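You operate a simulated robot arm through the tools that you are given. There is no shell and no other tool. Be economical: measure what you need, move in short steps, check, and stop when the job is done.

Carry out the task below with a simulated two-armed robot. There is one attempt and no reset: what you move stays moved.

TASK
Put the green sponge on the right end of the bench with taps. Fetch the yellow filter and stand it on the top of the steel shelf on the near machine. Put the clear can labelled "62" from the top of the long steel bench on the shelf under the narrow steel bench and the clear can marked "27" in the small yellow bin. Take the white can with a valve cup from the top of the long steel bench and leave it on the top of the square steel stand. Take the small white can from the top of the long steel bench and leave it on the top of the steel shelf on the near machine. The order is free. Set down upright: yellow filter, clear can, white can with a valve cup, small white can.

Only the result counts: the job must be done as asked and must still hold three seconds after the hand-in. Knocking over, shifting, dropping, spilling or breaking anything else fails it.

THE ROBOT
Two 7-joint arms with two-finger grippers on one trunk, on a base that drives. Base frame: it is fixed to the floor where the robot stands at the start and does not move with it; the origin is under the middle of the robot, x ahead of it, y to its left, z up. Readings come in cm, rad, newtons and seconds.
The left shoulder is at the start at [4.1, 17, 119.8], the right one opposite. With the tool pointing down near the work surface each hand reaches from about 20 to 68 cm from the robot's upright axis, wherever it stands, measured 20 degrees to its own side. Places, roughly: clear can [-225, 325, 100]; green sponge (9x6x4 cm) [60, 0, 90]; right end of the bench with taps [-160, -250, 90]; shelf under the narrow steel bench [-130, 40, 50]; small white can (4x4x11 cm) [-180, 330, 90]; small yellow bin (20x15x14 cm) [-280, 320, 90]; top of the square steel stand [-150, 520, 90]; top of the steel shelf on the near machine (52x23  [-482, 106, 90]; white can with a valve cup (5x5x14 cm) [-170, 330, 90]; yellow filter (5x5x11 cm) [-430, 340, 90]. Payload 2.69 kg a hand.
The TCP of each hand is the grasp point between the finger pads, 2 cm short of the fingertips. In the tool frame z runs along the fingers and y along their closing line. Largest opening 10 cm; the body of the gripper starts 6.3 cm behind the TCP.
Orientation is that of the tool frame in the base frame, as a unit quaternion [w, x, y, z]. With the fingers straight down and closing along the base's y, the tool's x points along the base's -x, its y along +y and its z along -z.

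THE INTERFACE
- The arms move only by the tool jog_arm. It takes "left_motion", "right_motion" or both (then of equal length, played together; a hand with none holds still); each is a list of rows, each an object (a shift or turn left out is 0, a gripper value left out holds the last) with "offset": the shift along the base's x, y, z in cm, a list of three; "dr": the turn, a rotation vector about the base's x, y, z in rad, a list of three; "claw": the gripper command, from -1 (shut) to 1 (fully open), values between in proportion. In form: [{"offset": [x, y, z], "dr": [wx, wy, wz], "claw": claw}, ...]. A call has 1 to 10 rows; each row shifts and turns the commanded pose from where the row before left it. Each row takes 0.2 s and may step no farther than 5 cm and 0.15 rad from the row before; otherwise, or with a gripper value out of range, the whole call is refused. A pose out of reach is approached as far as the arm can. The call stops where the force on the tool passes 40 N (or 10 N more than at its start, if that is more) or the arm is blocked; 0.2 s more then pass. Each finger travels about 10.8 cm/s and halts on what it meets, pressing with about 39 N; the grip force reading is that of the motor and also rises with nothing between the fingers. The clock runs only during rows and for 0.2 s after the last one: add rows that do not move to give the fingers time. It gives the time, the measured TCP pose, the force on the tool (base axes), the opening and the grip force at its end, in the units of the frame above (readings bear some noise), with the torque about the TCP (base axes, N m) and any sound that the robot's microphone picked up, and new pictures: "pictures" is both (left out), scene, wrist or none (wrist: the cameras of the hands that moved).
- Cameras (640 x 400 px; columns grow to the right, rows downward): "scene" is now at [17.98, -0.69, 114.56]; the picture's right is [-0.08, -1.00, 0.00], its down [-0.04, 0.00, -1.00] and it looks along [1.00, -0.08, -0.04] (base axes); focal length 214 px, centre (320, 200). "left" rides on the left gripper at [7, 1.9, -9.9] in its tool frame; the picture's right is [-0.26, 0.97, 0.00], its down [-0.75, -0.20, -0.63] and it looks along [-0.61, -0.16, 0.78] (tool axes); focal length 230 px, centre (320, 200). "right" rides on the right gripper at [7, -1.9, -9.9] in its tool frame; the picture's right is [0.26, 0.97, 0.00], its down [-0.75, 0.20, -0.63] and it looks along [-0.61, 0.16, 0.78] (tool axes); focal length 230 px, centre (320, 200).
- slide_trunk(by): slides the trunk up (or, below 0, down) by that many cm; the arms and the scene camera ride with it, the base frame stays. It gives what a move gives, with no picture.
- roll_base(legs): drives the robot by 1 to 6 legs, each [ahead, turn to the left] in cm and rad, along the robot's own axes; the way and the turn of a leg run together, so that a leg with both is an arc; at most 150 cm and 3.142 rad a leg. The arms and the cameras ride along, it lands a little off, and it stops where it bumps. It gives what a move gives, and a new picture of the scene camera.
- head_to(pan, tilt): turns the head with the scene camera to pan (to the left, within 1.047 rad either way) and tilt (down, from -0.506 to 1.204), counted from straight ahead of the robot. It gives what a move gives, and a new picture of the scene camera.
- measure_at(camera, pixels): for up to 12 pixels [column, row] of the newest picture of that camera ("zoom" is the newest enlarged one), the place [x, y, z] in the base frame of the surface seen there, good to about 0.2 cm. The clock stands still meanwhile.
- zoom(camera, box): a new picture of the part [left, top, right, bottom] of that camera's present view, enlarged. The clock stands still meanwhile.
- hand_in(): hands the job in; it is judged then, once.

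Go step by step. Measure first, check grasps and placings, and put right what went wrong. The budget is 124 turns and 260 pictures, counting those below and the enlarged ones. Unless the task says otherwise, let go and move clear before handing in, and close with one line.

The tools are called after "Emit:" as name(argument=value, ...) on one line, values as JSON. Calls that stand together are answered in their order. jog_arm: Moves the arms, as the interface text tells. Its arguments: {"type":"object","properties":{"left_motion":{"type":"array"},"right_motion":{"type":"array"},"pictures":{"type":"string","enum":["both","scene","wrist","none"]}},"required":[]} The other tools are called the same way: slide_trunk (by) slides the trunk up or down; roll_base (legs) drives the base; head_to (pan, tilt) turns the head that bears the scene camera; measure_at (camera, pixels) gives the place of the surface under pixels of a picture; zoom (camera, box) takes an enlarged picture of a part of a camera's view; hand_in () hands the job in.

At the start:

```text
clock: 0.0
left_ee_pos: [53.85, 20.5, 111.2]
left_ee_rot: [-0.001, -0.001, 1.0, 0.0]
left_force: [-0.1, -0.1, 0.0]
left_ft_torque: [0.01, 0.02, -0.01]
left_gripper_width: 10.0
left_grasp_force: 0.2
right_ee_pos: [31.7, -17.89, 114.62]
right_ee_rot: [-0.011, -0.002, 1.0, -0.001]
right_force: [0.4, -0.4, 0.5]
right_ft_torque: [0.04, 0.01, 0.01]
right_gripper_width: 10.01
right_grasp_force: 0.2
trunk travel left (down, up): [-42.5, 26.5]
robot x, y, heading: [-0.25, -0.27, 0.003]
head pan, tilt: [-0.082, 0.017]
```

scene: 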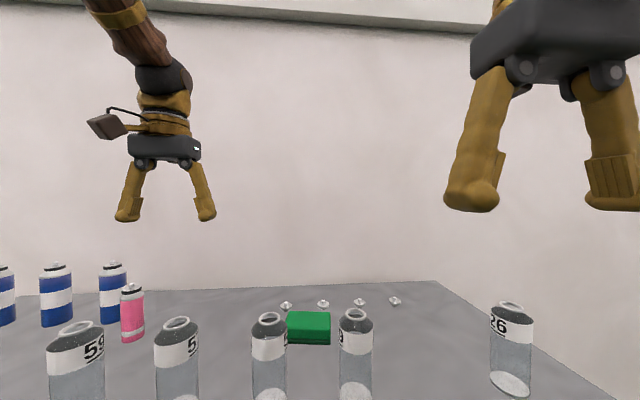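
right: 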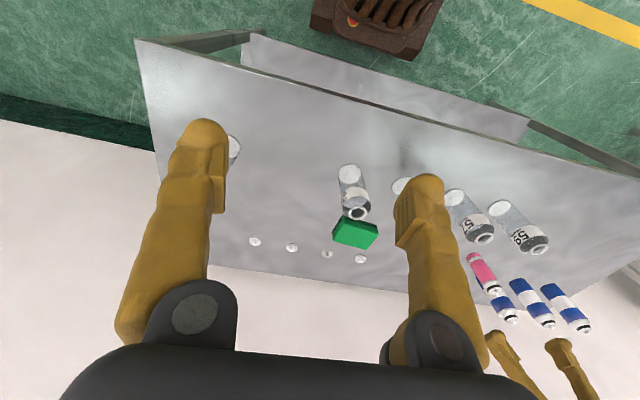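
left: 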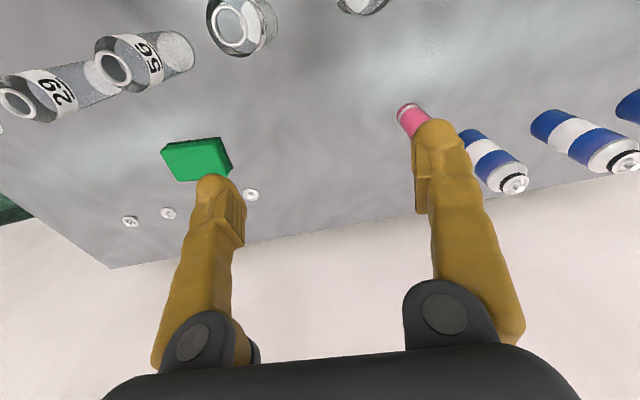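

The sponge is at scene pixels (308,327), just behind the row of clear cans. I'll measure it and its neighbours.

Emit:
measure_at(camera="scene", pixels=[[290, 314], [328, 314], [308, 340], [288, 341], [329, 341], [269, 318], [355, 314], [130, 290], [177, 322], [323, 303], [510, 305]])

Emit:
head_to(pan=0, tilt=0.6)

```text
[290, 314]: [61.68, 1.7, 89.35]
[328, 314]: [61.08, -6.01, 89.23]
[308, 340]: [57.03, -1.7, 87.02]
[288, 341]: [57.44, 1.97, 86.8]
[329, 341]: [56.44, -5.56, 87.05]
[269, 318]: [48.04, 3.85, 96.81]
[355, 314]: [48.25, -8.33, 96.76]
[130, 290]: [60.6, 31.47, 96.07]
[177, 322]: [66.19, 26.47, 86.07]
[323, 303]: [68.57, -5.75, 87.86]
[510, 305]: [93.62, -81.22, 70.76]
```

```text
clock: 1.0
left_ee_pos: [52.19, 20.55, 112.13]
left_ee_rot: [0.007, -0.002, 1.0, 0.0]
left_force: [0.0, 0.3, -0.2]
left_ft_torque: [0.02, 0.0, 0.0]
left_gripper_width: 9.98
left_grasp_force: 0.0
right_ee_pos: [29.51, -17.96, 113.4]
right_ee_rot: [-0.034, -0.002, 0.999, 0.001]
right_force: [-0.6, -0.2, 1.0]
right_ft_torque: [-0.01, 0.0, 0.03]
right_gripper_width: 9.97
right_grasp_force: 0.1
trunk travel left (down, up): [-42.5, 26.5]
robot x, y, heading: [-0.09, 0.22, 0.002]
head pan, tilt: [0.0, 0.6]
```

scene: 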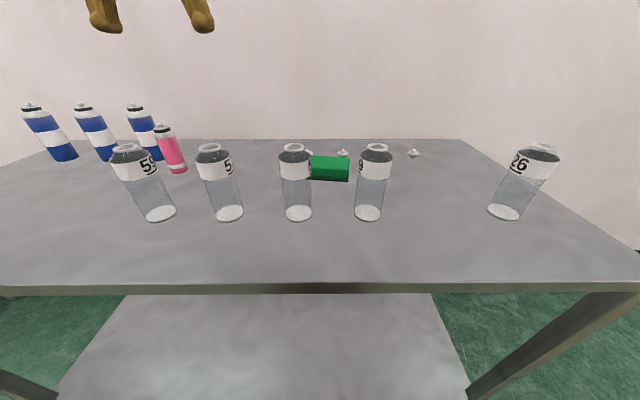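

The row of clear cans is in front of the sponge. I'll measure the sponge, cans, and bench top from this steeper view.

Emit:
measure_at(camera="scene", pixels=[[313, 157], [348, 157], [347, 167], [330, 180], [347, 181], [330, 158], [294, 147], [375, 148], [330, 215], [342, 153], [413, 153], [376, 180]])

Emit:
zoom(camera="scene", box=[240, 120, 440, 245])

```text
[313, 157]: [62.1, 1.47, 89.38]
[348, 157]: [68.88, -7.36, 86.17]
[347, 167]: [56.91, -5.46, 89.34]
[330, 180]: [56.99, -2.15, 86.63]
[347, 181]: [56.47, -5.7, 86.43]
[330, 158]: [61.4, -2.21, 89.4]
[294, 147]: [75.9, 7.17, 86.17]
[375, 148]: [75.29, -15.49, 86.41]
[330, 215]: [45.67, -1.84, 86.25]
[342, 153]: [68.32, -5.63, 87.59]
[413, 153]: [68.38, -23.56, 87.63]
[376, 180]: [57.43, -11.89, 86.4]
```

```text
3.20 times, centred on (340, 182) of scene
```

zoom: 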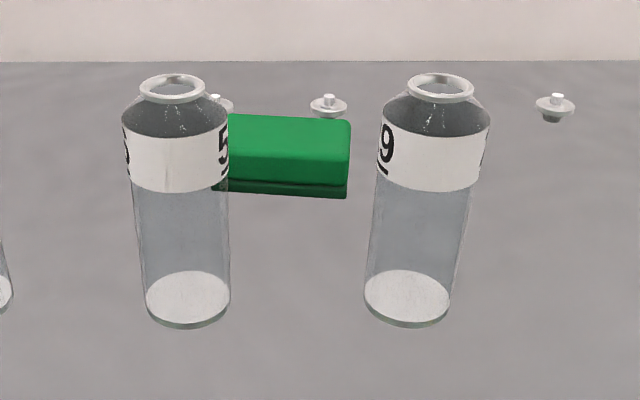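

The bench top is at z≈86.3. The sponge is centred near (59.7,-1.8), about 0.1 rad askew. I'll bring the right hand above it, turning it so the fingers close along its short side.

Emit:
jog_arm(right_motion=[{"offset": [3, 1.6, 0], "dr": [0, 0, 0.147]}, {"offset": [3, 1.6, 0], "dr": [0, 0, 0.147]}, {"offset": [3, 1.6, 0], "dr": [0, 0, 0.147]}, {"offset": [3, 1.6, 0], "dr": [0, 0, 0.147]}, {"offset": [3, 1.6, 0], "dr": [0, 0, 0.147]}, {"offset": [3, 1.6, 0], "dr": [0, 0, 0.147]}, {"offset": [3, 1.6, 0], "dr": [0, 0, 0.147]}, {"offset": [3, 1.6, 0], "dr": [0, 0, 0.147]}, {"offset": [3, 1.6, 0], "dr": [0, 0, 0.147]}, {"offset": [3, 1.6, 0], "dr": [0, 0, 0.147], "claw": 0.7}])

```text
clock: 3.1
left_ee_pos: [50.08, 20.48, 113.26]
left_ee_rot: [0.019, -0.002, 1.0, 0.001]
left_force: [-1.9, -0.3, 1.1]
left_ft_torque: [0.03, -0.14, 0.02]
left_gripper_width: 10.01
left_grasp_force: 0.0
right_ee_pos: [57.16, -2.28, 116.86]
right_ee_rot: [0.008, -0.64, 0.768, -0.008]
right_force: [-1.2, -2.0, 1.6]
right_ft_torque: [-0.01, -0.09, 0.02]
right_gripper_width: 8.53
right_grasp_force: 0.0
right hand out of reach, approached as far as the arm can: row 10
trunk travel left (down, up): [-42.5, 26.5]
robot x, y, heading: [-0.11, -0.31, -0.001]
head pan, tilt: [0.0, 0.6]
stopped in row 10 (right hand): the arm was blocked; the commanded pose is now the measured one
```

scene: 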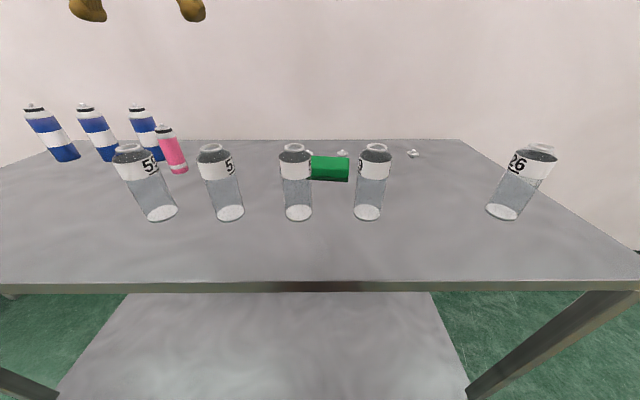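
right: 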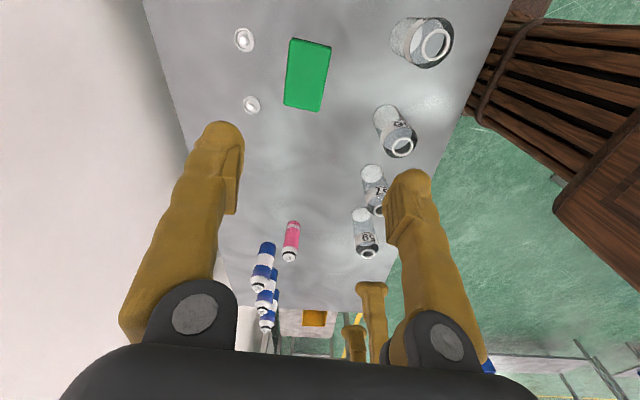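

The arm hit its reach limit high up, with the hand at (57.2,-2.3,116.9). I'll come down while easing forward to get above the sponge.

Emit:
jog_arm(right_motion=[{"offset": [0, 0, -4], "dr": [0, 0, 0.08]}, {"offset": [1, 0.3, -4]}, {"offset": [1.3, 0.3, -4]}, {"offset": [0, 0, -3]}, {"offset": [0, 0, 0]}])

```text
clock: 3.5
left_ee_pos: [48.43, 20.46, 113.92]
left_ee_rot: [0.025, -0.001, 1.0, 0.0]
left_force: [-1.1, 0.0, 0.8]
left_ft_torque: [0.0, -0.07, 0.03]
left_gripper_width: 9.99
left_grasp_force: 0.2
right_ee_pos: [55.55, -2.3, 116.09]
right_ee_rot: [0.011, -0.653, 0.757, -0.012]
right_force: [-0.2, -0.2, 0.0]
right_ft_torque: [-0.04, -0.07, -0.03]
right_gripper_width: 8.49
right_grasp_force: 0.1
trunk travel left (down, up): [-42.5, 26.5]
robot x, y, heading: [-0.07, -0.24, 0.006]
head pan, tilt: [0.0, 0.6]
stopped in row 1 (right hand): the arm was blocked; the commanded pose is now the measured one
```

scene: 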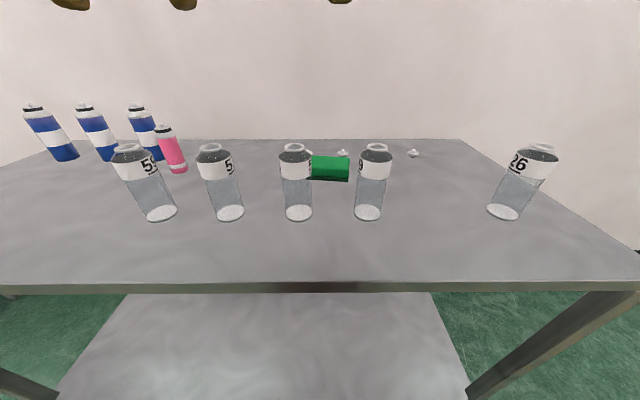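
right: 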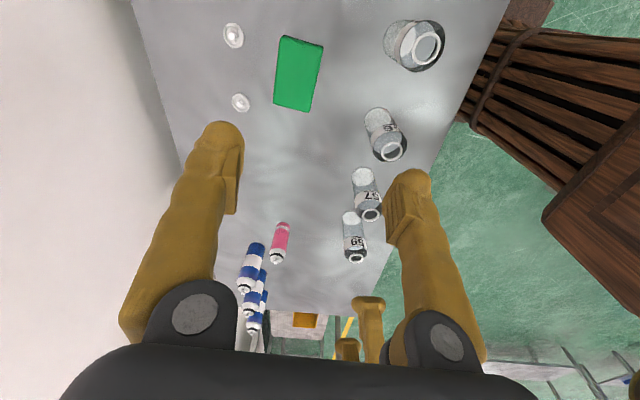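

The call stopped at row 1 with almost no force, so it looks like a reach or lag artefact. I'll retry with small steps down.

Emit:
jog_arm(right_motion=[{"offset": [0, 0, -2]}, {"offset": [0, 0, -3]}, {"offset": [0, 0, -3]}, {"offset": [0, 0, -3]}, {"offset": [0, 0, 0]}], pictures="none")

```text
clock: 3.8
left_ee_pos: [46.57, 20.41, 114.81]
left_ee_rot: [0.034, -0.001, 0.999, 0.001]
left_force: [-0.8, 0.4, 0.2]
left_ft_torque: [0.01, -0.08, 0.02]
left_gripper_width: 10.0
left_grasp_force: 0.1
right_ee_pos: [53.78, -2.24, 116.34]
right_ee_rot: [0.017, -0.653, 0.757, -0.019]
right_force: [-0.2, 0.2, 0.2]
right_ft_torque: [0.01, -0.08, 0.0]
right_gripper_width: 8.51
right_grasp_force: 0.0
trunk travel left (down, up): [-42.5, 26.5]
robot x, y, heading: [-0.03, 0.04, 0.005]
head pan, tilt: [0.0, 0.6]
stopped in row 1 (right hand): the arm was blocked; the commanded pose is now the measured one
```

Both arms drift about 1.7 cm in -x on every call, even when held still. I'll test a plain hold to see the pattern.

Emit:
jog_arm(right_motion=[{"offset": [0, 0, 0]}, {"offset": [0, 0, 0]}, {"offset": [0, 0, 0]}, {"offset": [0, 0, 0]}, {"offset": [0, 0, 0]}], left_motion=[{"offset": [0, 0, 0]}, {"offset": [0, 0, 0]}, {"offset": [0, 0, 0]}, {"offset": [0, 0, 0]}, {"offset": [0, 0, 0]}], pictures="none")

```text
clock: 5.0
left_ee_pos: [46.95, 20.61, 114.73]
left_ee_rot: [0.032, -0.003, 0.999, 0.002]
left_force: [0.3, -0.9, -0.7]
left_ft_torque: [-0.03, 0.01, 0.01]
left_gripper_width: 10.0
left_grasp_force: 0.0
right_ee_pos: [54.18, -2.15, 115.94]
right_ee_rot: [0.016, -0.653, 0.757, -0.017]
right_force: [0.1, 0.7, 0.0]
right_ft_torque: [-0.02, -0.03, -0.01]
right_gripper_width: 8.5
right_grasp_force: 0.0
trunk travel left (down, up): [-42.5, 26.5]
robot x, y, heading: [-0.05, -0.08, -0.003]
head pan, tilt: [0.0, 0.6]
```

It holds steady now. I'll retry the descent with the left hand explicitly held.

Emit:
jog_arm(right_motion=[{"offset": [0, 0, -1]}, {"offset": [0, 0, -2]}, {"offset": [0, 0, -3]}, {"offset": [0, 0, -3]}, {"offset": [0, 0, 0]}], left_motion=[{"offset": [0, 0, 0]}, {"offset": [0, 0, 0]}, {"offset": [0, 0, 0]}, {"offset": [0, 0, 0]}, {"offset": [0, 0, 0]}], pictures="wrist")

```text
clock: 6.2
left_ee_pos: [46.68, 20.48, 114.59]
left_ee_rot: [0.033, -0.002, 0.999, 0.001]
left_force: [-0.2, -0.3, 0.2]
left_ft_torque: [0.04, 0.03, 0.01]
left_gripper_width: 10.01
left_grasp_force: 0.1
right_ee_pos: [54.24, -2.24, 107.04]
right_ee_rot: [0.017, -0.653, 0.757, -0.017]
right_force: [-1.0, 0.0, 1.4]
right_ft_torque: [0.0, -0.03, -0.01]
right_gripper_width: 8.53
right_grasp_force: 0.2
trunk travel left (down, up): [-42.5, 26.5]
robot x, y, heading: [0.02, -0.12, 0.0]
head pan, tilt: [0.0, 0.6]
```

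right: 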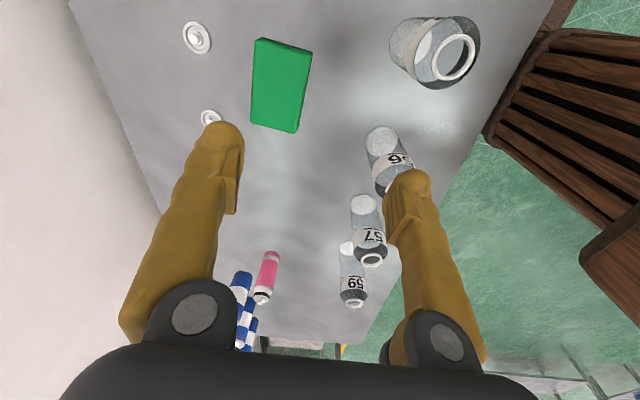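
left: 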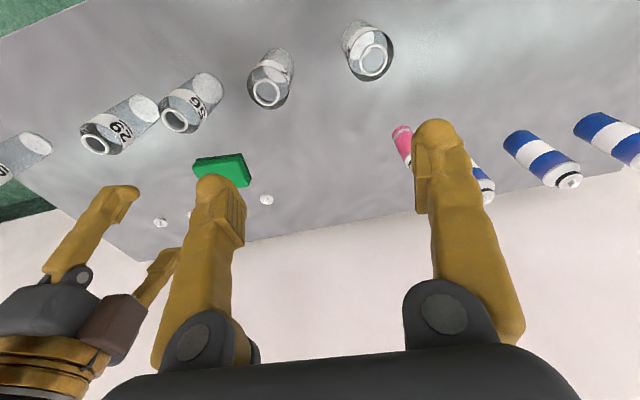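

The hand is at z=107 over the bench. I'll measure the sponge from the right wrist picture to set the final offsets.

Emit:
measure_at(camera="right", pixels=[[263, 42], [310, 52], [254, 118], [296, 128], [280, 85], [300, 80], [255, 85], [340, 130]])

```text
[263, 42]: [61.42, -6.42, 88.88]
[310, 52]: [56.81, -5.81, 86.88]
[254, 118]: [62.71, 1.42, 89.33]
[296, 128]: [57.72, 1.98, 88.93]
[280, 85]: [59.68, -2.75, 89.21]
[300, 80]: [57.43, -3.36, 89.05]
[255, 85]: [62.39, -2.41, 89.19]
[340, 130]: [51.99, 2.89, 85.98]
```

The sponge centre is (59.8,-2.2) with its top at 89.2. I'll move over it and down to z≈88.6.

Emit:
jog_arm(right_motion=[{"offset": [2, 0, -1], "dr": [0, 0.048, 0]}, {"offset": [2, 0, -2]}, {"offset": [1.5, 0, -3]}, {"offset": [0, 0, -4]}, {"offset": [0, 0, -3]}, {"offset": [0, 0, -2]}, {"offset": [0, 0, 0]}], left_motion=[{}, {}, {}, {}, {}, {}, {}], pictures="wrist")

```text
clock: 6.8
left_ee_pos: [44.51, 20.48, 115.68]
left_ee_rot: [0.044, -0.003, 0.999, 0.001]
left_force: [-1.5, 0.5, -0.6]
left_ft_torque: [0.0, -0.09, -0.01]
left_gripper_width: 9.99
left_grasp_force: 0.1
right_ee_pos: [56.49, -2.15, 105.14]
right_ee_rot: [0.006, -0.652, 0.758, -0.009]
right_force: [-1.5, 0.0, 0.0]
right_ft_torque: [0.01, -0.08, 0.05]
right_gripper_width: 8.5
right_grasp_force: 0.1
trunk travel left (down, up): [-42.5, 26.5]
robot x, y, heading: [-0.04, 0.31, 0.002]
head pan, tilt: [0.0, 0.6]
stopped in row 3 (right hand): the arm was blocked; the commanded pose is now the measured one
```

right: 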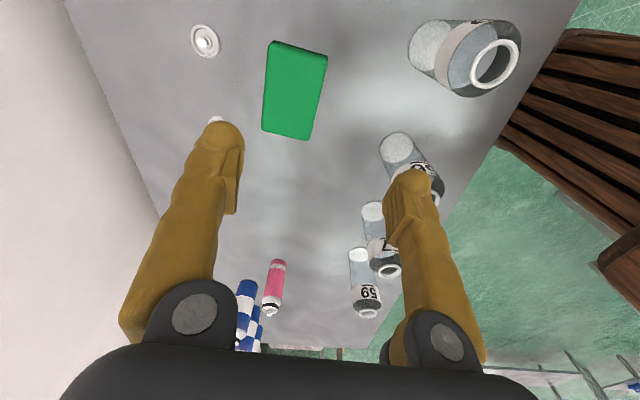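
left: 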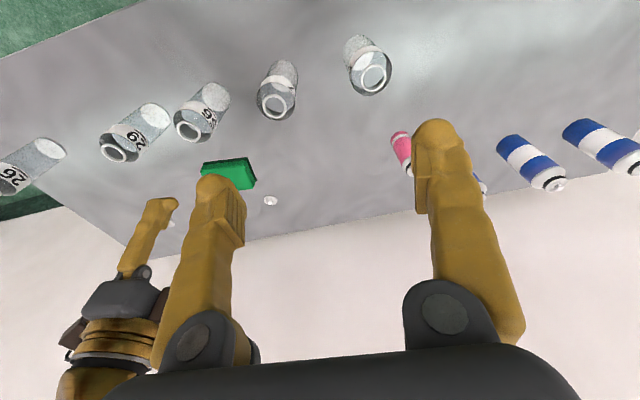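

The call stopped again with no force. The arm may be near a reach limit at this height, or lagging. I'll go straight down first, since lower gives more reach, with gentle steps.

Emit:
jog_arm(right_motion=[{}, {"offset": [0, 0, -1]}, {"offset": [0, 0, -2]}, {"offset": [0, 0, -2]}, {"offset": [0, 0, -2]}, {}], left_motion=[{}, {}, {}, {}, {}, {}], pictures="none")

Emit:
measure_at(camera="scene", pixels=[[320, 281], [320, 290], [100, 281], [560, 281]])

```text
clock: 7.2
left_ee_pos: [42.71, 20.52, 116.32]
left_ee_rot: [0.052, -0.002, 0.999, 0.001]
left_force: [-1.0, 0.2, 1.1]
left_ft_torque: [0.0, -0.12, 0.03]
left_gripper_width: 10.01
left_grasp_force: 0.0
right_ee_pos: [55.12, -1.98, 106.1]
right_ee_rot: [0.011, -0.653, 0.757, -0.013]
right_force: [-0.8, -0.6, 1.4]
right_ft_torque: [-0.03, -0.09, 0.0]
right_gripper_width: 8.46
right_grasp_force: 0.1
trunk travel left (down, up): [-42.5, 26.5]
robot x, y, heading: [-0.13, -0.26, 0.001]
head pan, tilt: [0.0, 0.6]
stopped in row 1 (right hand): the arm was blocked; the commanded pose is now the measured one
```

```text
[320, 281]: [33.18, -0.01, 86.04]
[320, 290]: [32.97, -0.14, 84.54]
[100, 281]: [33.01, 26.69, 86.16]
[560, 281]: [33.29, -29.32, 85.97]
```

Stops so far coincide with rows where the left hand's offset was left out, and explicit zeros worked. I'll test again with full explicit rows.

Emit:
jog_arm(right_motion=[{"offset": [0, 0, 0]}, {"offset": [0, 0, -1]}, {"offset": [0, 0, -2]}, {"offset": [0, 0, -2]}, {"offset": [0, 0, -1]}, {"offset": [0, 0, 0]}], left_motion=[{"offset": [0, 0, 0]}, {"offset": [0, 0, 0]}, {"offset": [0, 0, 0]}, {"offset": [0, 0, 0]}, {"offset": [0, 0, 0]}, {"offset": [0, 0, 0]}], pictures="none")

```text
clock: 8.6
left_ee_pos: [43.19, 20.46, 116.07]
left_ee_rot: [0.049, -0.002, 0.999, 0.001]
left_force: [0.7, 0.2, -0.1]
left_ft_torque: [0.04, 0.03, 0.0]
left_gripper_width: 9.99
left_grasp_force: 0.1
right_ee_pos: [55.18, -2.05, 99.76]
right_ee_rot: [0.008, -0.653, 0.757, -0.011]
right_force: [0.2, 0.0, -0.2]
right_ft_torque: [0.05, -0.04, -0.01]
right_gripper_width: 8.5
right_grasp_force: 0.0
trunk travel left (down, up): [-42.5, 26.5]
robot x, y, heading: [-0.51, -0.07, -0.001]
head pan, tilt: [0.0, 0.6]
```

That worked. Next I'll move 4.6 cm forward with small steps.

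Emit:
jog_arm(right_motion=[{"offset": [1, 0, 0], "dr": [0, 0.015, 0]}, {"offset": [1, 0, 0], "dr": [0, 0.015, 0]}, {"offset": [1, 0, 0]}, {"offset": [1, 0, -0.5]}, {"offset": [0.6, 0, -0.5]}, {"offset": [0, 0, -1]}, {"offset": [0, 0, 0]}], left_motion=[{"offset": [0, 0, 0]}, {"offset": [0, 0, 0]}, {"offset": [0, 0, 0]}, {"offset": [0, 0, 0]}, {"offset": [0, 0, 0]}, {"offset": [0, 0, 0]}, {"offset": [0, 0, 0]}], pictures="wrist")

```text
clock: 9.3
left_ee_pos: [40.77, 20.58, 117.11]
left_ee_rot: [0.06, -0.002, 0.998, 0.001]
left_force: [-0.9, -0.5, 0.1]
left_ft_torque: [0.02, -0.12, -0.05]
left_gripper_width: 9.99
left_grasp_force: 0.0
right_ee_pos: [56.02, -1.83, 101.06]
right_ee_rot: [0.007, -0.651, 0.759, -0.008]
right_force: [-1.1, -0.5, -0.1]
right_ft_torque: [0.04, -0.13, 0.01]
right_gripper_width: 8.51
right_grasp_force: 0.0
trunk travel left (down, up): [-42.5, 26.5]
robot x, y, heading: [-0.04, -0.11, -0.003]
head pan, tilt: [0.0, 0.6]
stopped in row 3 (right hand): the arm was blocked; the commanded pose is now the measured one
```

right: 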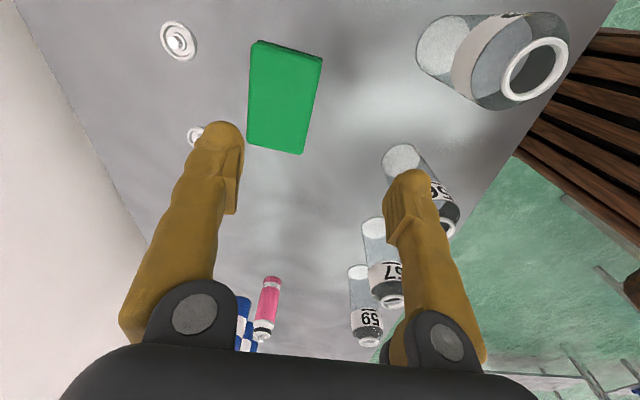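
left: 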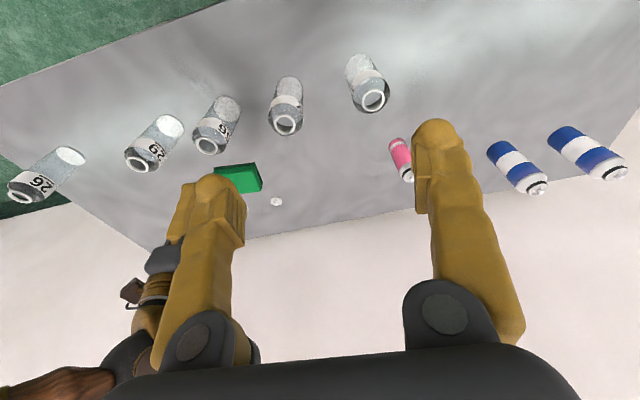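

The arm keeps stopping when moving in +x, which suggests the reach is the limit. I'll check how much room there is between the robot's base (brown slats at right-picture (560,110)) and the bench edge.

Emit:
measure_at(camera="right", pixels=[[600, 40], [560, 110], [530, 145], [575, 150], [620, 130], [630, 220], [635, 290], [520, 150], [600, 195]])

Emit:
head_to(pan=0, tilt=1.2)

```text
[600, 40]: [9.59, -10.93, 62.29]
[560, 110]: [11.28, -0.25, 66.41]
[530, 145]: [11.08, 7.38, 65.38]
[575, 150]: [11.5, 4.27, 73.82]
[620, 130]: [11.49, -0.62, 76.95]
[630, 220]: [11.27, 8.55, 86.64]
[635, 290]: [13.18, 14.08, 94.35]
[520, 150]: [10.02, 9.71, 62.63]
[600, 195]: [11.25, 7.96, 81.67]
```

```text
clock: 10.3
left_ee_pos: [41.27, 20.51, 116.83]
left_ee_rot: [0.057, -0.002, 0.998, 0.0]
left_force: [-0.9, -0.2, 0.2]
left_ft_torque: [0.02, 0.0, 0.02]
left_gripper_width: 10.01
left_grasp_force: 0.0
right_ee_pos: [56.37, -1.74, 100.76]
right_ee_rot: [0.003, -0.652, 0.758, -0.008]
right_force: [0.1, -0.2, -0.1]
right_ft_torque: [0.0, -0.04, -0.02]
right_gripper_width: 8.47
right_grasp_force: 0.2
trunk travel left (down, up): [-42.5, 26.5]
robot x, y, heading: [0.11, 0.04, 0.003]
head pan, tilt: [0.0, 1.201]
```

scene: 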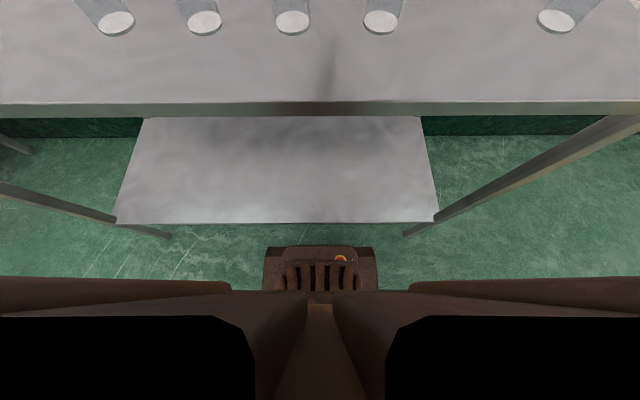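

I'll measure the base's front plate (320,250) and the under-shelf edge (320,222).

Emit:
measure_at(camera="scene", pixels=[[270, 250], [320, 247], [375, 250], [320, 221], [115, 221], [170, 236], [320, 235], [408, 234], [320, 104]])

```text
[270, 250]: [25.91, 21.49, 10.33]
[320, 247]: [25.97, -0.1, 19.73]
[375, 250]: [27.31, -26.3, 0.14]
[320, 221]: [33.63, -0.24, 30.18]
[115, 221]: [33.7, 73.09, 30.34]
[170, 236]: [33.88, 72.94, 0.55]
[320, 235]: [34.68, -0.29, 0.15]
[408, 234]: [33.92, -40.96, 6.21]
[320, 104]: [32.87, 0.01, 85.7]
```

Base front is at x≈27 and the bench edge at 33, so a 5 cm drive ahead is safe and relieves the reach.

Emit:
roll_base(legs=[[5, 0]])

```text
clock: 11.6
left_ee_pos: [41.85, 20.42, 113.73]
left_ee_rot: [0.011, 0.0, 1.0, 0.001]
left_force: [-0.7, 0.0, 0.6]
left_ft_torque: [0.0, -0.09, 0.01]
left_gripper_width: 10.0
left_grasp_force: 0.0
right_ee_pos: [58.19, -1.8, 102.83]
right_ee_rot: [0.017, -0.652, 0.758, -0.02]
right_force: [-1.1, -0.6, 0.4]
right_ft_torque: [0.02, -0.05, 0.01]
right_gripper_width: 8.5
right_grasp_force: 0.0
trunk travel left (down, up): [-42.5, 26.5]
robot x, y, heading: [5.37, -0.13, -0.001]
head pan, tilt: [0.0, 1.201]
stopped in leg 1: the robot was blocked; the commanded pose is now the measured one
```

scene: 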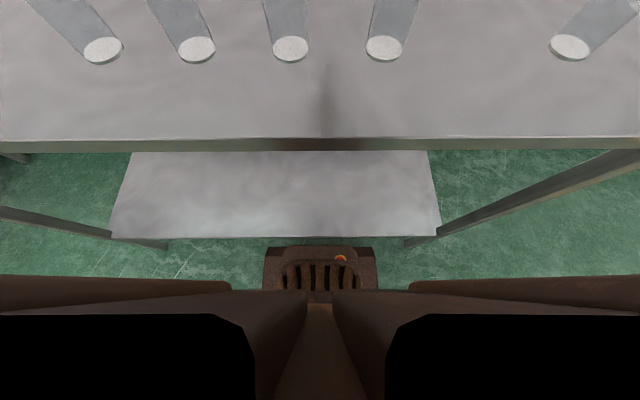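

The robot moved about 5 cm. The right hand is at (58.2,-1.8,102.8), tilted 0.05 rad. I'll hold, straighten it, and descend in small steps.

Emit:
jog_arm(right_motion=[{"offset": [0, 0, 0]}, {"offset": [0.3, 0, -1], "dr": [0, 0.02, 0]}, {"offset": [0.5, 0, -2], "dr": [0, 0.02, 0]}, {"offset": [0.5, 0, -2], "dr": [0, 0.01, 0]}, {"offset": [0, 0, -2]}, {"offset": [0, 0, -1]}, {"offset": [0, 0, 0]}], left_motion=[{"offset": [0, 0, 0]}, {"offset": [0, 0, 0]}, {"offset": [0, 0, 0]}, {"offset": [0, 0, 0]}, {"offset": [0, 0, 0]}, {"offset": [0, 0, 0]}, {"offset": [0, 0, 0]}], pictures="wrist")

```text
clock: 13.2
left_ee_pos: [42.21, 20.42, 113.75]
left_ee_rot: [0.011, -0.001, 1.0, 0.001]
left_force: [-1.1, 0.1, -0.6]
left_ft_torque: [0.03, -0.02, -0.02]
left_gripper_width: 10.0
left_grasp_force: 0.0
right_ee_pos: [59.89, -1.8, 94.48]
right_ee_rot: [-0.004, -0.652, 0.758, -0.001]
right_force: [-0.2, 0.0, 0.6]
right_ft_torque: [0.0, 0.03, 0.02]
right_gripper_width: 8.52
right_grasp_force: 0.1
trunk travel left (down, up): [-42.5, 26.5]
robot x, y, heading: [5.04, 0.02, -0.001]
head pan, tilt: [0.0, 1.201]
```

right: 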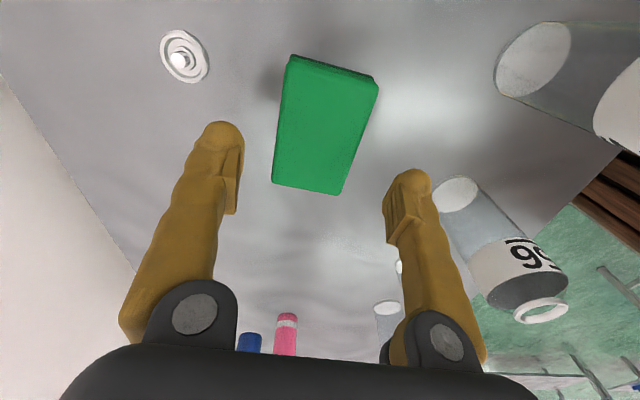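
left: 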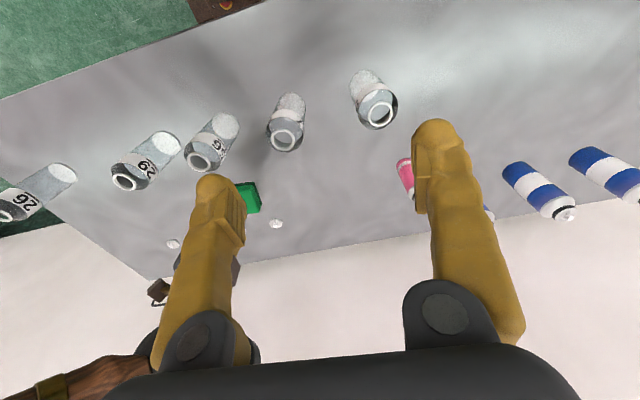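

The hand is straight and lined up at (59.9,-1.8,94.5). I'll go down 5.8 cm, then close.

Emit:
jog_arm(right_motion=[{"offset": [0, 0, -1.5]}, {"offset": [0, 0, -1.5]}, {"offset": [0, -0.2, -1.5]}, {"offset": [0, -0.2, -1.2]}, {"offset": [0, 0, 0], "claw": 0.3}, {"offset": [0, 0, 0], "claw": -0.3}, {"offset": [0, 0, 0], "claw": -0.3}], left_motion=[{"offset": [0, 0, 0]}, {"offset": [0, 0, 0]}, {"offset": [0, 0, 0]}, {"offset": [0, 0, 0]}, {"offset": [0, 0, 0]}, {"offset": [0, 0, 0]}, {"offset": [0, 0, 0]}], pictures="wrist")

```text
clock: 14.8
left_ee_pos: [42.33, 20.35, 113.66]
left_ee_rot: [0.012, -0.002, 1.0, 0.002]
left_force: [0.5, -0.9, 0.7]
left_ft_torque: [0.0, -0.03, -0.01]
left_gripper_width: 9.97
left_grasp_force: 0.1
right_ee_pos: [59.91, -2.14, 88.94]
right_ee_rot: [-0.003, -0.651, 0.759, -0.001]
right_force: [0.3, 0.2, -0.3]
right_ft_torque: [-0.03, -0.01, 0.01]
right_gripper_width: 5.78
right_grasp_force: 39.3
trunk travel left (down, up): [-42.5, 26.5]
robot x, y, heading: [4.69, 0.48, -0.003]
head pan, tilt: [0.0, 1.201]
```

right: 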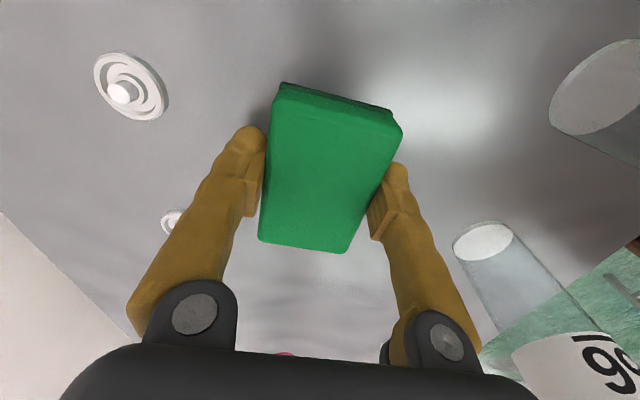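
left: 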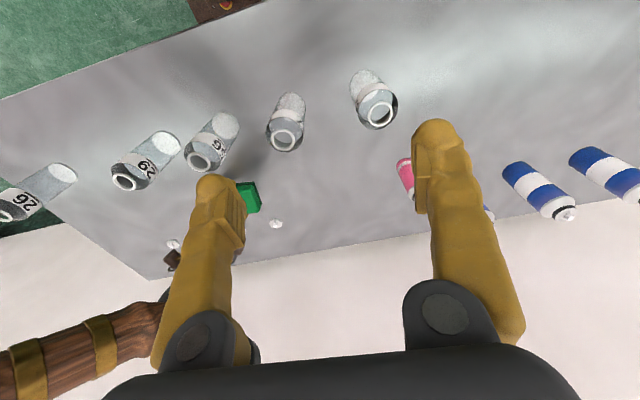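

The sponge is gripped (5.8 cm, 39 N). I'll lift it slowly.

Emit:
jog_arm(right_motion=[{"offset": [0, 0, 1.5]}, {"offset": [0, 0, 2]}, {"offset": [0, 0, 2.5]}, {"offset": [0, 0, 2.5]}, {"offset": [-0.5, 0, 2.5]}, {"offset": [-0.5, 0, 2.5]}, {"offset": [-0.5, 0, 2.5]}, {"offset": [-0.5, 0, 2.5]}, {"offset": [-0.5, 0, 2]}, {"offset": [0, 0, 0]}], left_motion=[{"offset": [0, 0, 0]}, {"offset": [0, 0, 0]}, {"offset": [0, 0, 0]}, {"offset": [0, 0, 0]}, {"offset": [0, 0, 0]}, {"offset": [0, 0, 0]}, {"offset": [0, 0, 0]}, {"offset": [0, 0, 0]}, {"offset": [0, 0, 0]}, {"offset": [0, 0, 0]}], pictures="none")

```text
clock: 17.0
left_ee_pos: [42.3, 20.44, 113.71]
left_ee_rot: [0.011, -0.001, 1.0, 0.0]
left_force: [0.3, -0.1, -0.4]
left_ft_torque: [-0.02, 0.02, 0.01]
left_gripper_width: 10.01
left_grasp_force: 0.1
right_ee_pos: [57.2, -2.12, 109.4]
right_ee_rot: [-0.004, -0.652, 0.758, -0.002]
right_force: [0.9, 0.2, -0.5]
right_ft_torque: [0.0, 0.01, -0.01]
right_gripper_width: 5.78
right_grasp_force: 39.1
trunk travel left (down, up): [-42.5, 26.5]
robot x, y, heading: [5.49, -0.11, -0.002]
head pan, tilt: [0.0, 1.201]
```

Lifted clear of everything. I'll retract the right arm toward the robot above the cans, and turn the yaw partly back.

Emit:
jog_arm(right_motion=[{"offset": [-2, -1.2, 0.3], "dr": [0, 0, -0.05]}, {"offset": [-2.5, -1.7, 0.4], "dr": [0, 0, -0.13]}, {"offset": [-2.5, -1.7, 0.4], "dr": [0, 0, -0.13]}, {"offset": [-2.5, -1.7, 0.4], "dr": [0, 0, -0.13]}, {"offset": [-2.5, -1.7, 0.4], "dr": [0, 0, -0.13]}, {"offset": [-2.5, -1.7, 0.4], "dr": [0, 0, -0.13]}, {"offset": [-2.5, -1.7, 0.4], "dr": [0, 0, -0.13]}, {"offset": [-2.5, -1.7, 0.3], "dr": [0, 0, -0.13]}, {"offset": [-2, -1.5, 0], "dr": [0, 0, -0.13]}, {"offset": [0, 0, 0]}], left_motion=[{"offset": [0, 0, 0]}, {"offset": [-1, 0, 0]}, {"offset": [-1, 0, 0]}, {"offset": [-1, 0, 0]}, {"offset": [-1, 0, 0]}, {"offset": [-1, 0, 0]}, {"offset": [-1, 0, 0]}, {"offset": [-1, 0, 0]}, {"offset": [0, 0, 0]}, {"offset": [0, 0, 0]}], pictures="none")

Emit:
head_to(pan=-1.04, tilt=0.3)

```text
clock: 19.2
left_ee_pos: [35.43, 20.51, 115.56]
left_ee_rot: [0.037, -0.001, 0.999, 0.001]
left_force: [0.0, -0.3, -0.1]
left_ft_torque: [0.02, 0.02, 0.0]
left_gripper_width: 9.99
left_grasp_force: 0.0
left hand out of reach, approached as far as the arm can: row 2
right_ee_pos: [35.43, -16.99, 111.69]
right_ee_rot: [-0.013, -0.163, 0.987, 0.0]
right_force: [-0.3, 0.3, -0.2]
right_ft_torque: [-0.03, 0.02, 0.0]
right_gripper_width: 5.76
right_grasp_force: 39.4
trunk travel left (down, up): [-42.5, 26.5]
robot x, y, heading: [4.96, 0.08, -0.004]
head pan, tilt: [0.0, 1.201]
```

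```text
clock: 20.5
left_ee_pos: [35.5, 20.4, 115.47]
left_ee_rot: [0.036, 0.0, 0.999, 0.002]
left_force: [0.2, 0.4, 1.0]
left_ft_torque: [-0.01, -0.02, 0.01]
left_gripper_width: 9.99
left_grasp_force: 0.0
right_ee_pos: [35.44, -16.96, 111.74]
right_ee_rot: [-0.014, -0.165, 0.986, 0.002]
right_force: [0.0, -0.7, 0.1]
right_ft_torque: [0.0, 0.03, 0.03]
right_gripper_width: 5.77
right_grasp_force: 39.2
trunk travel left (down, up): [-42.5, 26.5]
robot x, y, heading: [5.26, -0.26, -0.004]
head pan, tilt: [-1.04, 0.3]
```

scene: 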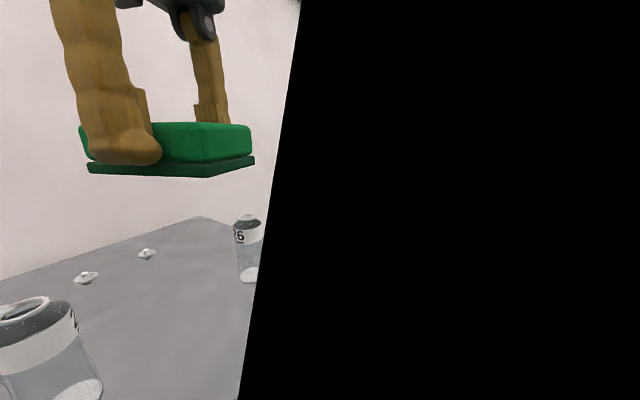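

I'll back away 45 cm, then turn right towards the bench with taps to look.

Emit:
roll_base(legs=[[-45, 0], [0, -1.57]])

Emit:
head_to(pan=0, tilt=0.3)

```text
clock: 27.2
left_ee_pos: [-19.77, -31.05, 115.7]
left_ee_rot: [0.031, 0.718, 0.695, -0.029]
left_force: [-0.2, -0.9, 0.8]
left_ft_torque: [0.02, 0.02, 0.01]
left_gripper_width: 9.99
left_grasp_force: 0.0
right_ee_pos: [-57.16, -29.85, 111.66]
right_ee_rot: [-0.009, 0.594, 0.804, 0.01]
right_force: [0.1, 0.0, -0.7]
right_ft_torque: [0.0, -0.03, 0.01]
right_gripper_width: 5.8
right_grasp_force: 39.0
trunk travel left (down, up): [-42.5, 26.5]
robot x, y, heading: [-38.89, 0.25, -1.603]
head pan, tilt: [-1.04, 0.3]
```

scene: 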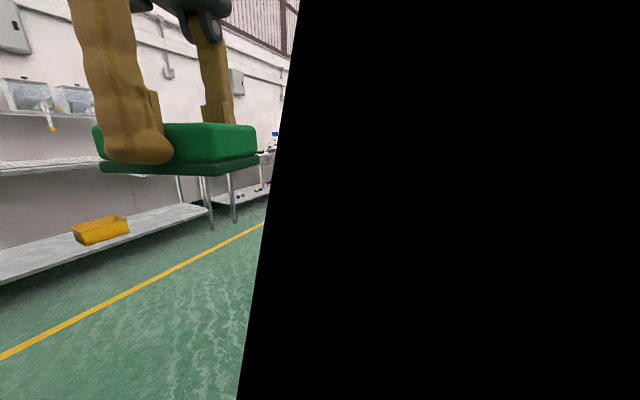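

```text
clock: 28.4
left_ee_pos: [-19.67, -29.03, 114.69]
left_ee_rot: [0.015, 0.718, 0.696, -0.013]
left_force: [0.2, 0.0, 0.1]
left_ft_torque: [0.0, -0.02, 0.0]
left_gripper_width: 9.98
left_grasp_force: 0.0
right_ee_pos: [-57.06, -27.55, 110.65]
right_ee_rot: [-0.021, 0.594, 0.804, 0.029]
right_force: [0.4, -0.3, 0.2]
right_ft_torque: [0.0, 0.04, -0.03]
right_gripper_width: 5.78
right_grasp_force: 39.1
trunk travel left (down, up): [-42.5, 26.5]
robot x, y, heading: [-38.78, 0.11, -1.604]
head pan, tilt: [0.0, 0.3]
```

scene: 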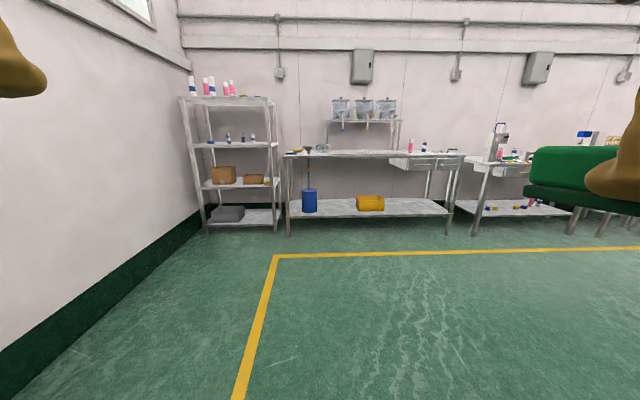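

The room opens up to -y. The bench with dispensers and another bench to its right are in view. I'll measure them.

Emit:
measure_at(camera="scene", pixels=[[290, 157], [460, 157], [440, 165], [410, 150], [480, 163], [370, 120], [600, 140], [500, 130], [440, 212], [370, 157]])

Emit:
zoom(camera="scene", box=[280, 80, 540, 242])

Emit:
head_to(pan=-0.5, tilt=0.2)

```text
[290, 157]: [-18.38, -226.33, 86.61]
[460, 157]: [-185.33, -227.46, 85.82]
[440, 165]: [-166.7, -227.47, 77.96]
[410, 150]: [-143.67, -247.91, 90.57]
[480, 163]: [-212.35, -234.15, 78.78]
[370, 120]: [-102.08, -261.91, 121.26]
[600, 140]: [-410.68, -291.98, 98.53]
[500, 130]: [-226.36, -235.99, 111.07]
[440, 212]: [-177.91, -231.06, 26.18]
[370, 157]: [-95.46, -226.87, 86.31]
```

```text
2.46 times, centred on (410, 161) of scene
```

zoom: 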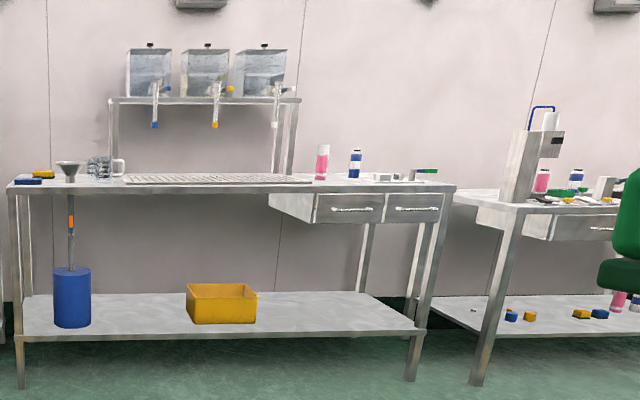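

```text
clock: 29.4
left_ee_pos: [-19.71, -28.99, 114.74]
left_ee_rot: [0.015, 0.718, 0.695, -0.013]
left_force: [-0.1, 0.9, 0.2]
left_ft_torque: [-0.01, -0.03, -0.01]
left_gripper_width: 10.01
left_grasp_force: 0.0
right_ee_pos: [-57.12, -27.55, 110.66]
right_ee_rot: [-0.022, 0.594, 0.804, 0.029]
right_force: [-0.4, -0.4, -0.2]
right_ft_torque: [0.0, -0.04, -0.01]
right_gripper_width: 5.8
right_grasp_force: 39.1
trunk travel left (down, up): [-42.5, 26.5]
robot x, y, heading: [-38.25, -0.05, -1.607]
head pan, tilt: [-0.499, 0.201]
```

scene: 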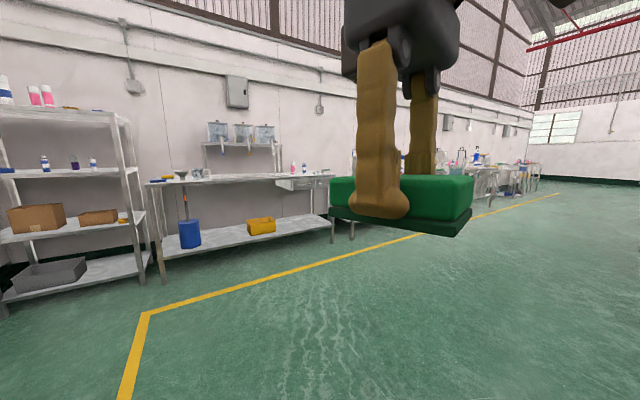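

The bench with taps spans x from -18 to -188, front edge y≈-227, top z≈87. I'll drive to about (-150,-185), facing it.

Emit:
roll_base(legs=[[0, -0.5], [140, 0], [70, 0], [0, 0.54]])

Emit:
head_to(pan=-0.2, tilt=0.6)

```text
clock: 30.2
left_ee_pos: [-20.83, -25.7, 114.03]
left_ee_rot: [0.004, 0.734, 0.679, 0.001]
left_force: [0.3, 0.3, -0.1]
left_ft_torque: [-0.03, -0.03, -0.05]
left_gripper_width: 10.0
left_grasp_force: 0.1
right_ee_pos: [-58.19, -22.13, 109.93]
right_ee_rot: [-0.034, 0.611, 0.79, 0.047]
right_force: [-0.5, 0.6, 0.4]
right_ft_torque: [-0.04, -0.02, -0.01]
right_gripper_width: 5.73
right_grasp_force: 38.5
trunk travel left (down, up): [-42.5, 26.5]
robot x, y, heading: [-38.74, 0.17, -1.647]
head pan, tilt: [-0.499, 0.201]
stopped in leg 1: the robot was blocked; the commanded pose is now the measured one
```

scene: 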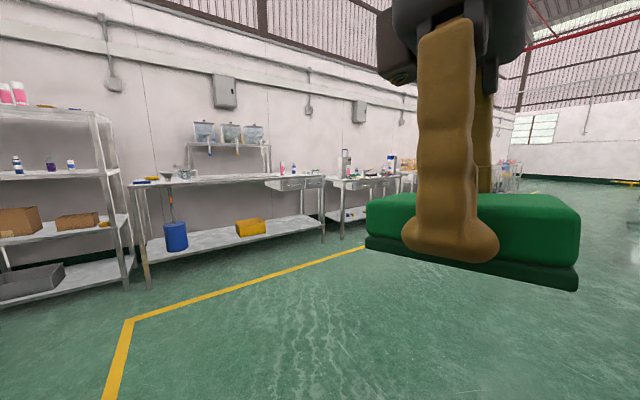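

```text
clock: 31.1
left_ee_pos: [-20.67, -25.92, 114.19]
left_ee_rot: [0.004, 0.734, 0.679, 0.002]
left_force: [-0.1, 0.3, 0.9]
left_ft_torque: [-0.02, -0.01, 0.0]
left_gripper_width: 9.99
left_grasp_force: 0.0
right_ee_pos: [-58.03, -22.43, 109.98]
right_ee_rot: [-0.034, 0.611, 0.789, 0.047]
right_force: [0.6, 0.1, 0.0]
right_ft_torque: [-0.02, 0.04, -0.01]
right_gripper_width: 5.76
right_grasp_force: 38.9
trunk travel left (down, up): [-42.5, 26.5]
robot x, y, heading: [-38.8, 0.09, -1.648]
head pan, tilt: [-0.201, 0.6]
```

scene: 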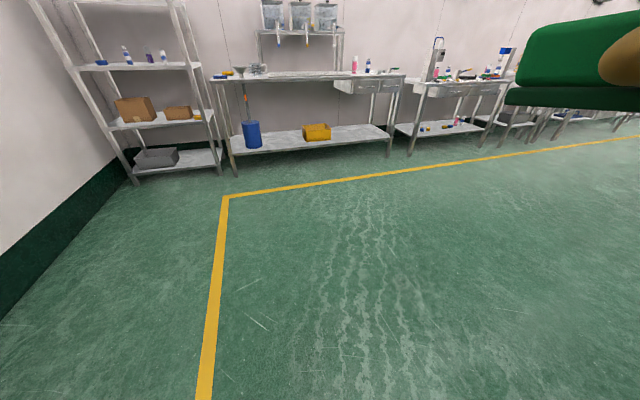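

The turn was blocked almost at once though nothing is visible nearby. I'll retry just the turn.

Emit:
roll_base(legs=[[0, -0.2]])

```text
clock: 32.3
left_ee_pos: [-26.2, -28.95, 114.07]
left_ee_rot: [0.004, 0.798, 0.603, 0.001]
left_force: [0.0, 0.6, -0.8]
left_ft_torque: [0.0, -0.03, 0.02]
left_gripper_width: 10.0
left_grasp_force: 0.1
right_ee_pos: [-62.13, -18.3, 109.89]
right_ee_rot: [-0.029, 0.686, 0.726, 0.05]
right_force: [-0.3, 0.4, -0.7]
right_ft_torque: [0.02, 0.0, -0.01]
right_gripper_width: 5.76
right_grasp_force: 38.8
trunk travel left (down, up): [-42.5, 26.5]
robot x, y, heading: [-38.84, -0.09, -1.844]
head pan, tilt: [-0.201, 0.6]
```

scene: 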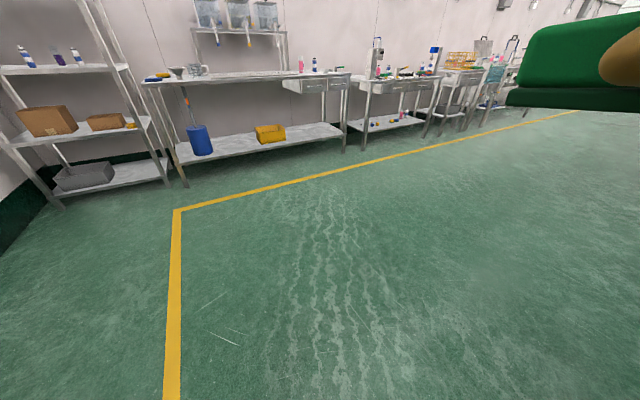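

The retry worked, so these stops look spurious. I'll continue to the tap bench.

Emit:
roll_base(legs=[[0, -0.26], [140, 0], [70, 0], [0, 0.53]])

```text
clock: 45.2
left_ee_pos: [-131.09, -202.08, 114.1]
left_ee_rot: [0.005, 0.718, 0.696, 0.001]
left_force: [-1.2, 0.4, 0.5]
left_ft_torque: [-0.01, -0.02, -0.01]
left_gripper_width: 9.98
left_grasp_force: 0.1
right_ee_pos: [-168.91, -200.29, 109.99]
right_ee_rot: [-0.036, 0.592, 0.804, 0.045]
right_force: [-0.2, 0.1, -0.6]
right_ft_torque: [0.0, 0.0, 0.01]
right_gripper_width: 5.75
right_grasp_force: 39.3
trunk travel left (down, up): [-42.5, 26.5]
robot x, y, heading: [-151.04, -178.83, -1.602]
head pan, tilt: [-0.201, 0.6]
```

scene: 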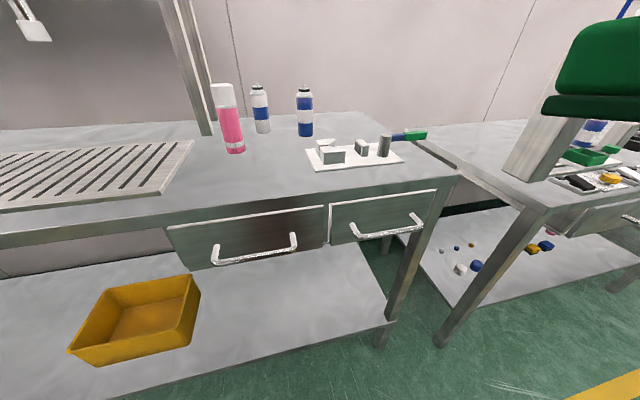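

I'm at the bench's right end. There is free top around pixels (280,180), between the pink bottle and the white tray. I'll measure there.

Emit:
measure_at(camera="scene", pixels=[[190, 205], [280, 175], [330, 185], [430, 175], [235, 152], [312, 168], [400, 165], [330, 172], [255, 190], [296, 240], [448, 172], [190, 160]])

```text
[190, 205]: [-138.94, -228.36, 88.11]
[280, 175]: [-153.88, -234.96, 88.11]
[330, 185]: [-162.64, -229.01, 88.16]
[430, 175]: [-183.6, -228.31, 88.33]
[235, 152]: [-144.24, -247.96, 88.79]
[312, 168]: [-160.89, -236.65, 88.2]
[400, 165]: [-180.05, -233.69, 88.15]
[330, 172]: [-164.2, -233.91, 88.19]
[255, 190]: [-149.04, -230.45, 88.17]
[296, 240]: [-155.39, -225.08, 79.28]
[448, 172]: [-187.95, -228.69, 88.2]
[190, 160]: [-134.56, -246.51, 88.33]
```

The top is at z=88.2. I'll set the sponge at about (-152,-236), clear of the pink bottle and the tray. First I'll drive 8 cm closer.

Emit:
roll_base(legs=[[8, 0]])

```text
clock: 46.2
left_ee_pos: [-131.66, -207.65, 114.55]
left_ee_rot: [-0.002, 0.712, 0.702, -0.004]
left_force: [-0.5, 0.3, -0.3]
left_ft_torque: [0.0, 0.03, -0.01]
left_gripper_width: 9.99
left_grasp_force: 0.1
right_ee_pos: [-168.61, -206.4, 110.27]
right_ee_rot: [-0.027, 0.598, 0.8, 0.047]
right_force: [-0.2, 1.0, -0.1]
right_ft_torque: [-0.02, 0.0, -0.01]
right_gripper_width: 5.78
right_grasp_force: 39.0
trunk travel left (down, up): [-42.5, 26.5]
robot x, y, heading: [-150.86, -186.78, -1.605]
head pan, tilt: [-0.201, 0.6]
```

scene: 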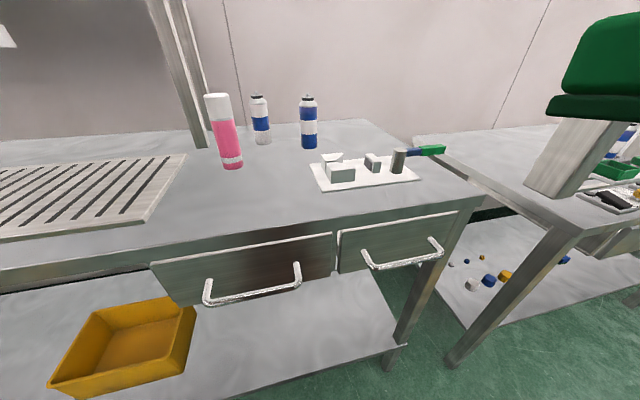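

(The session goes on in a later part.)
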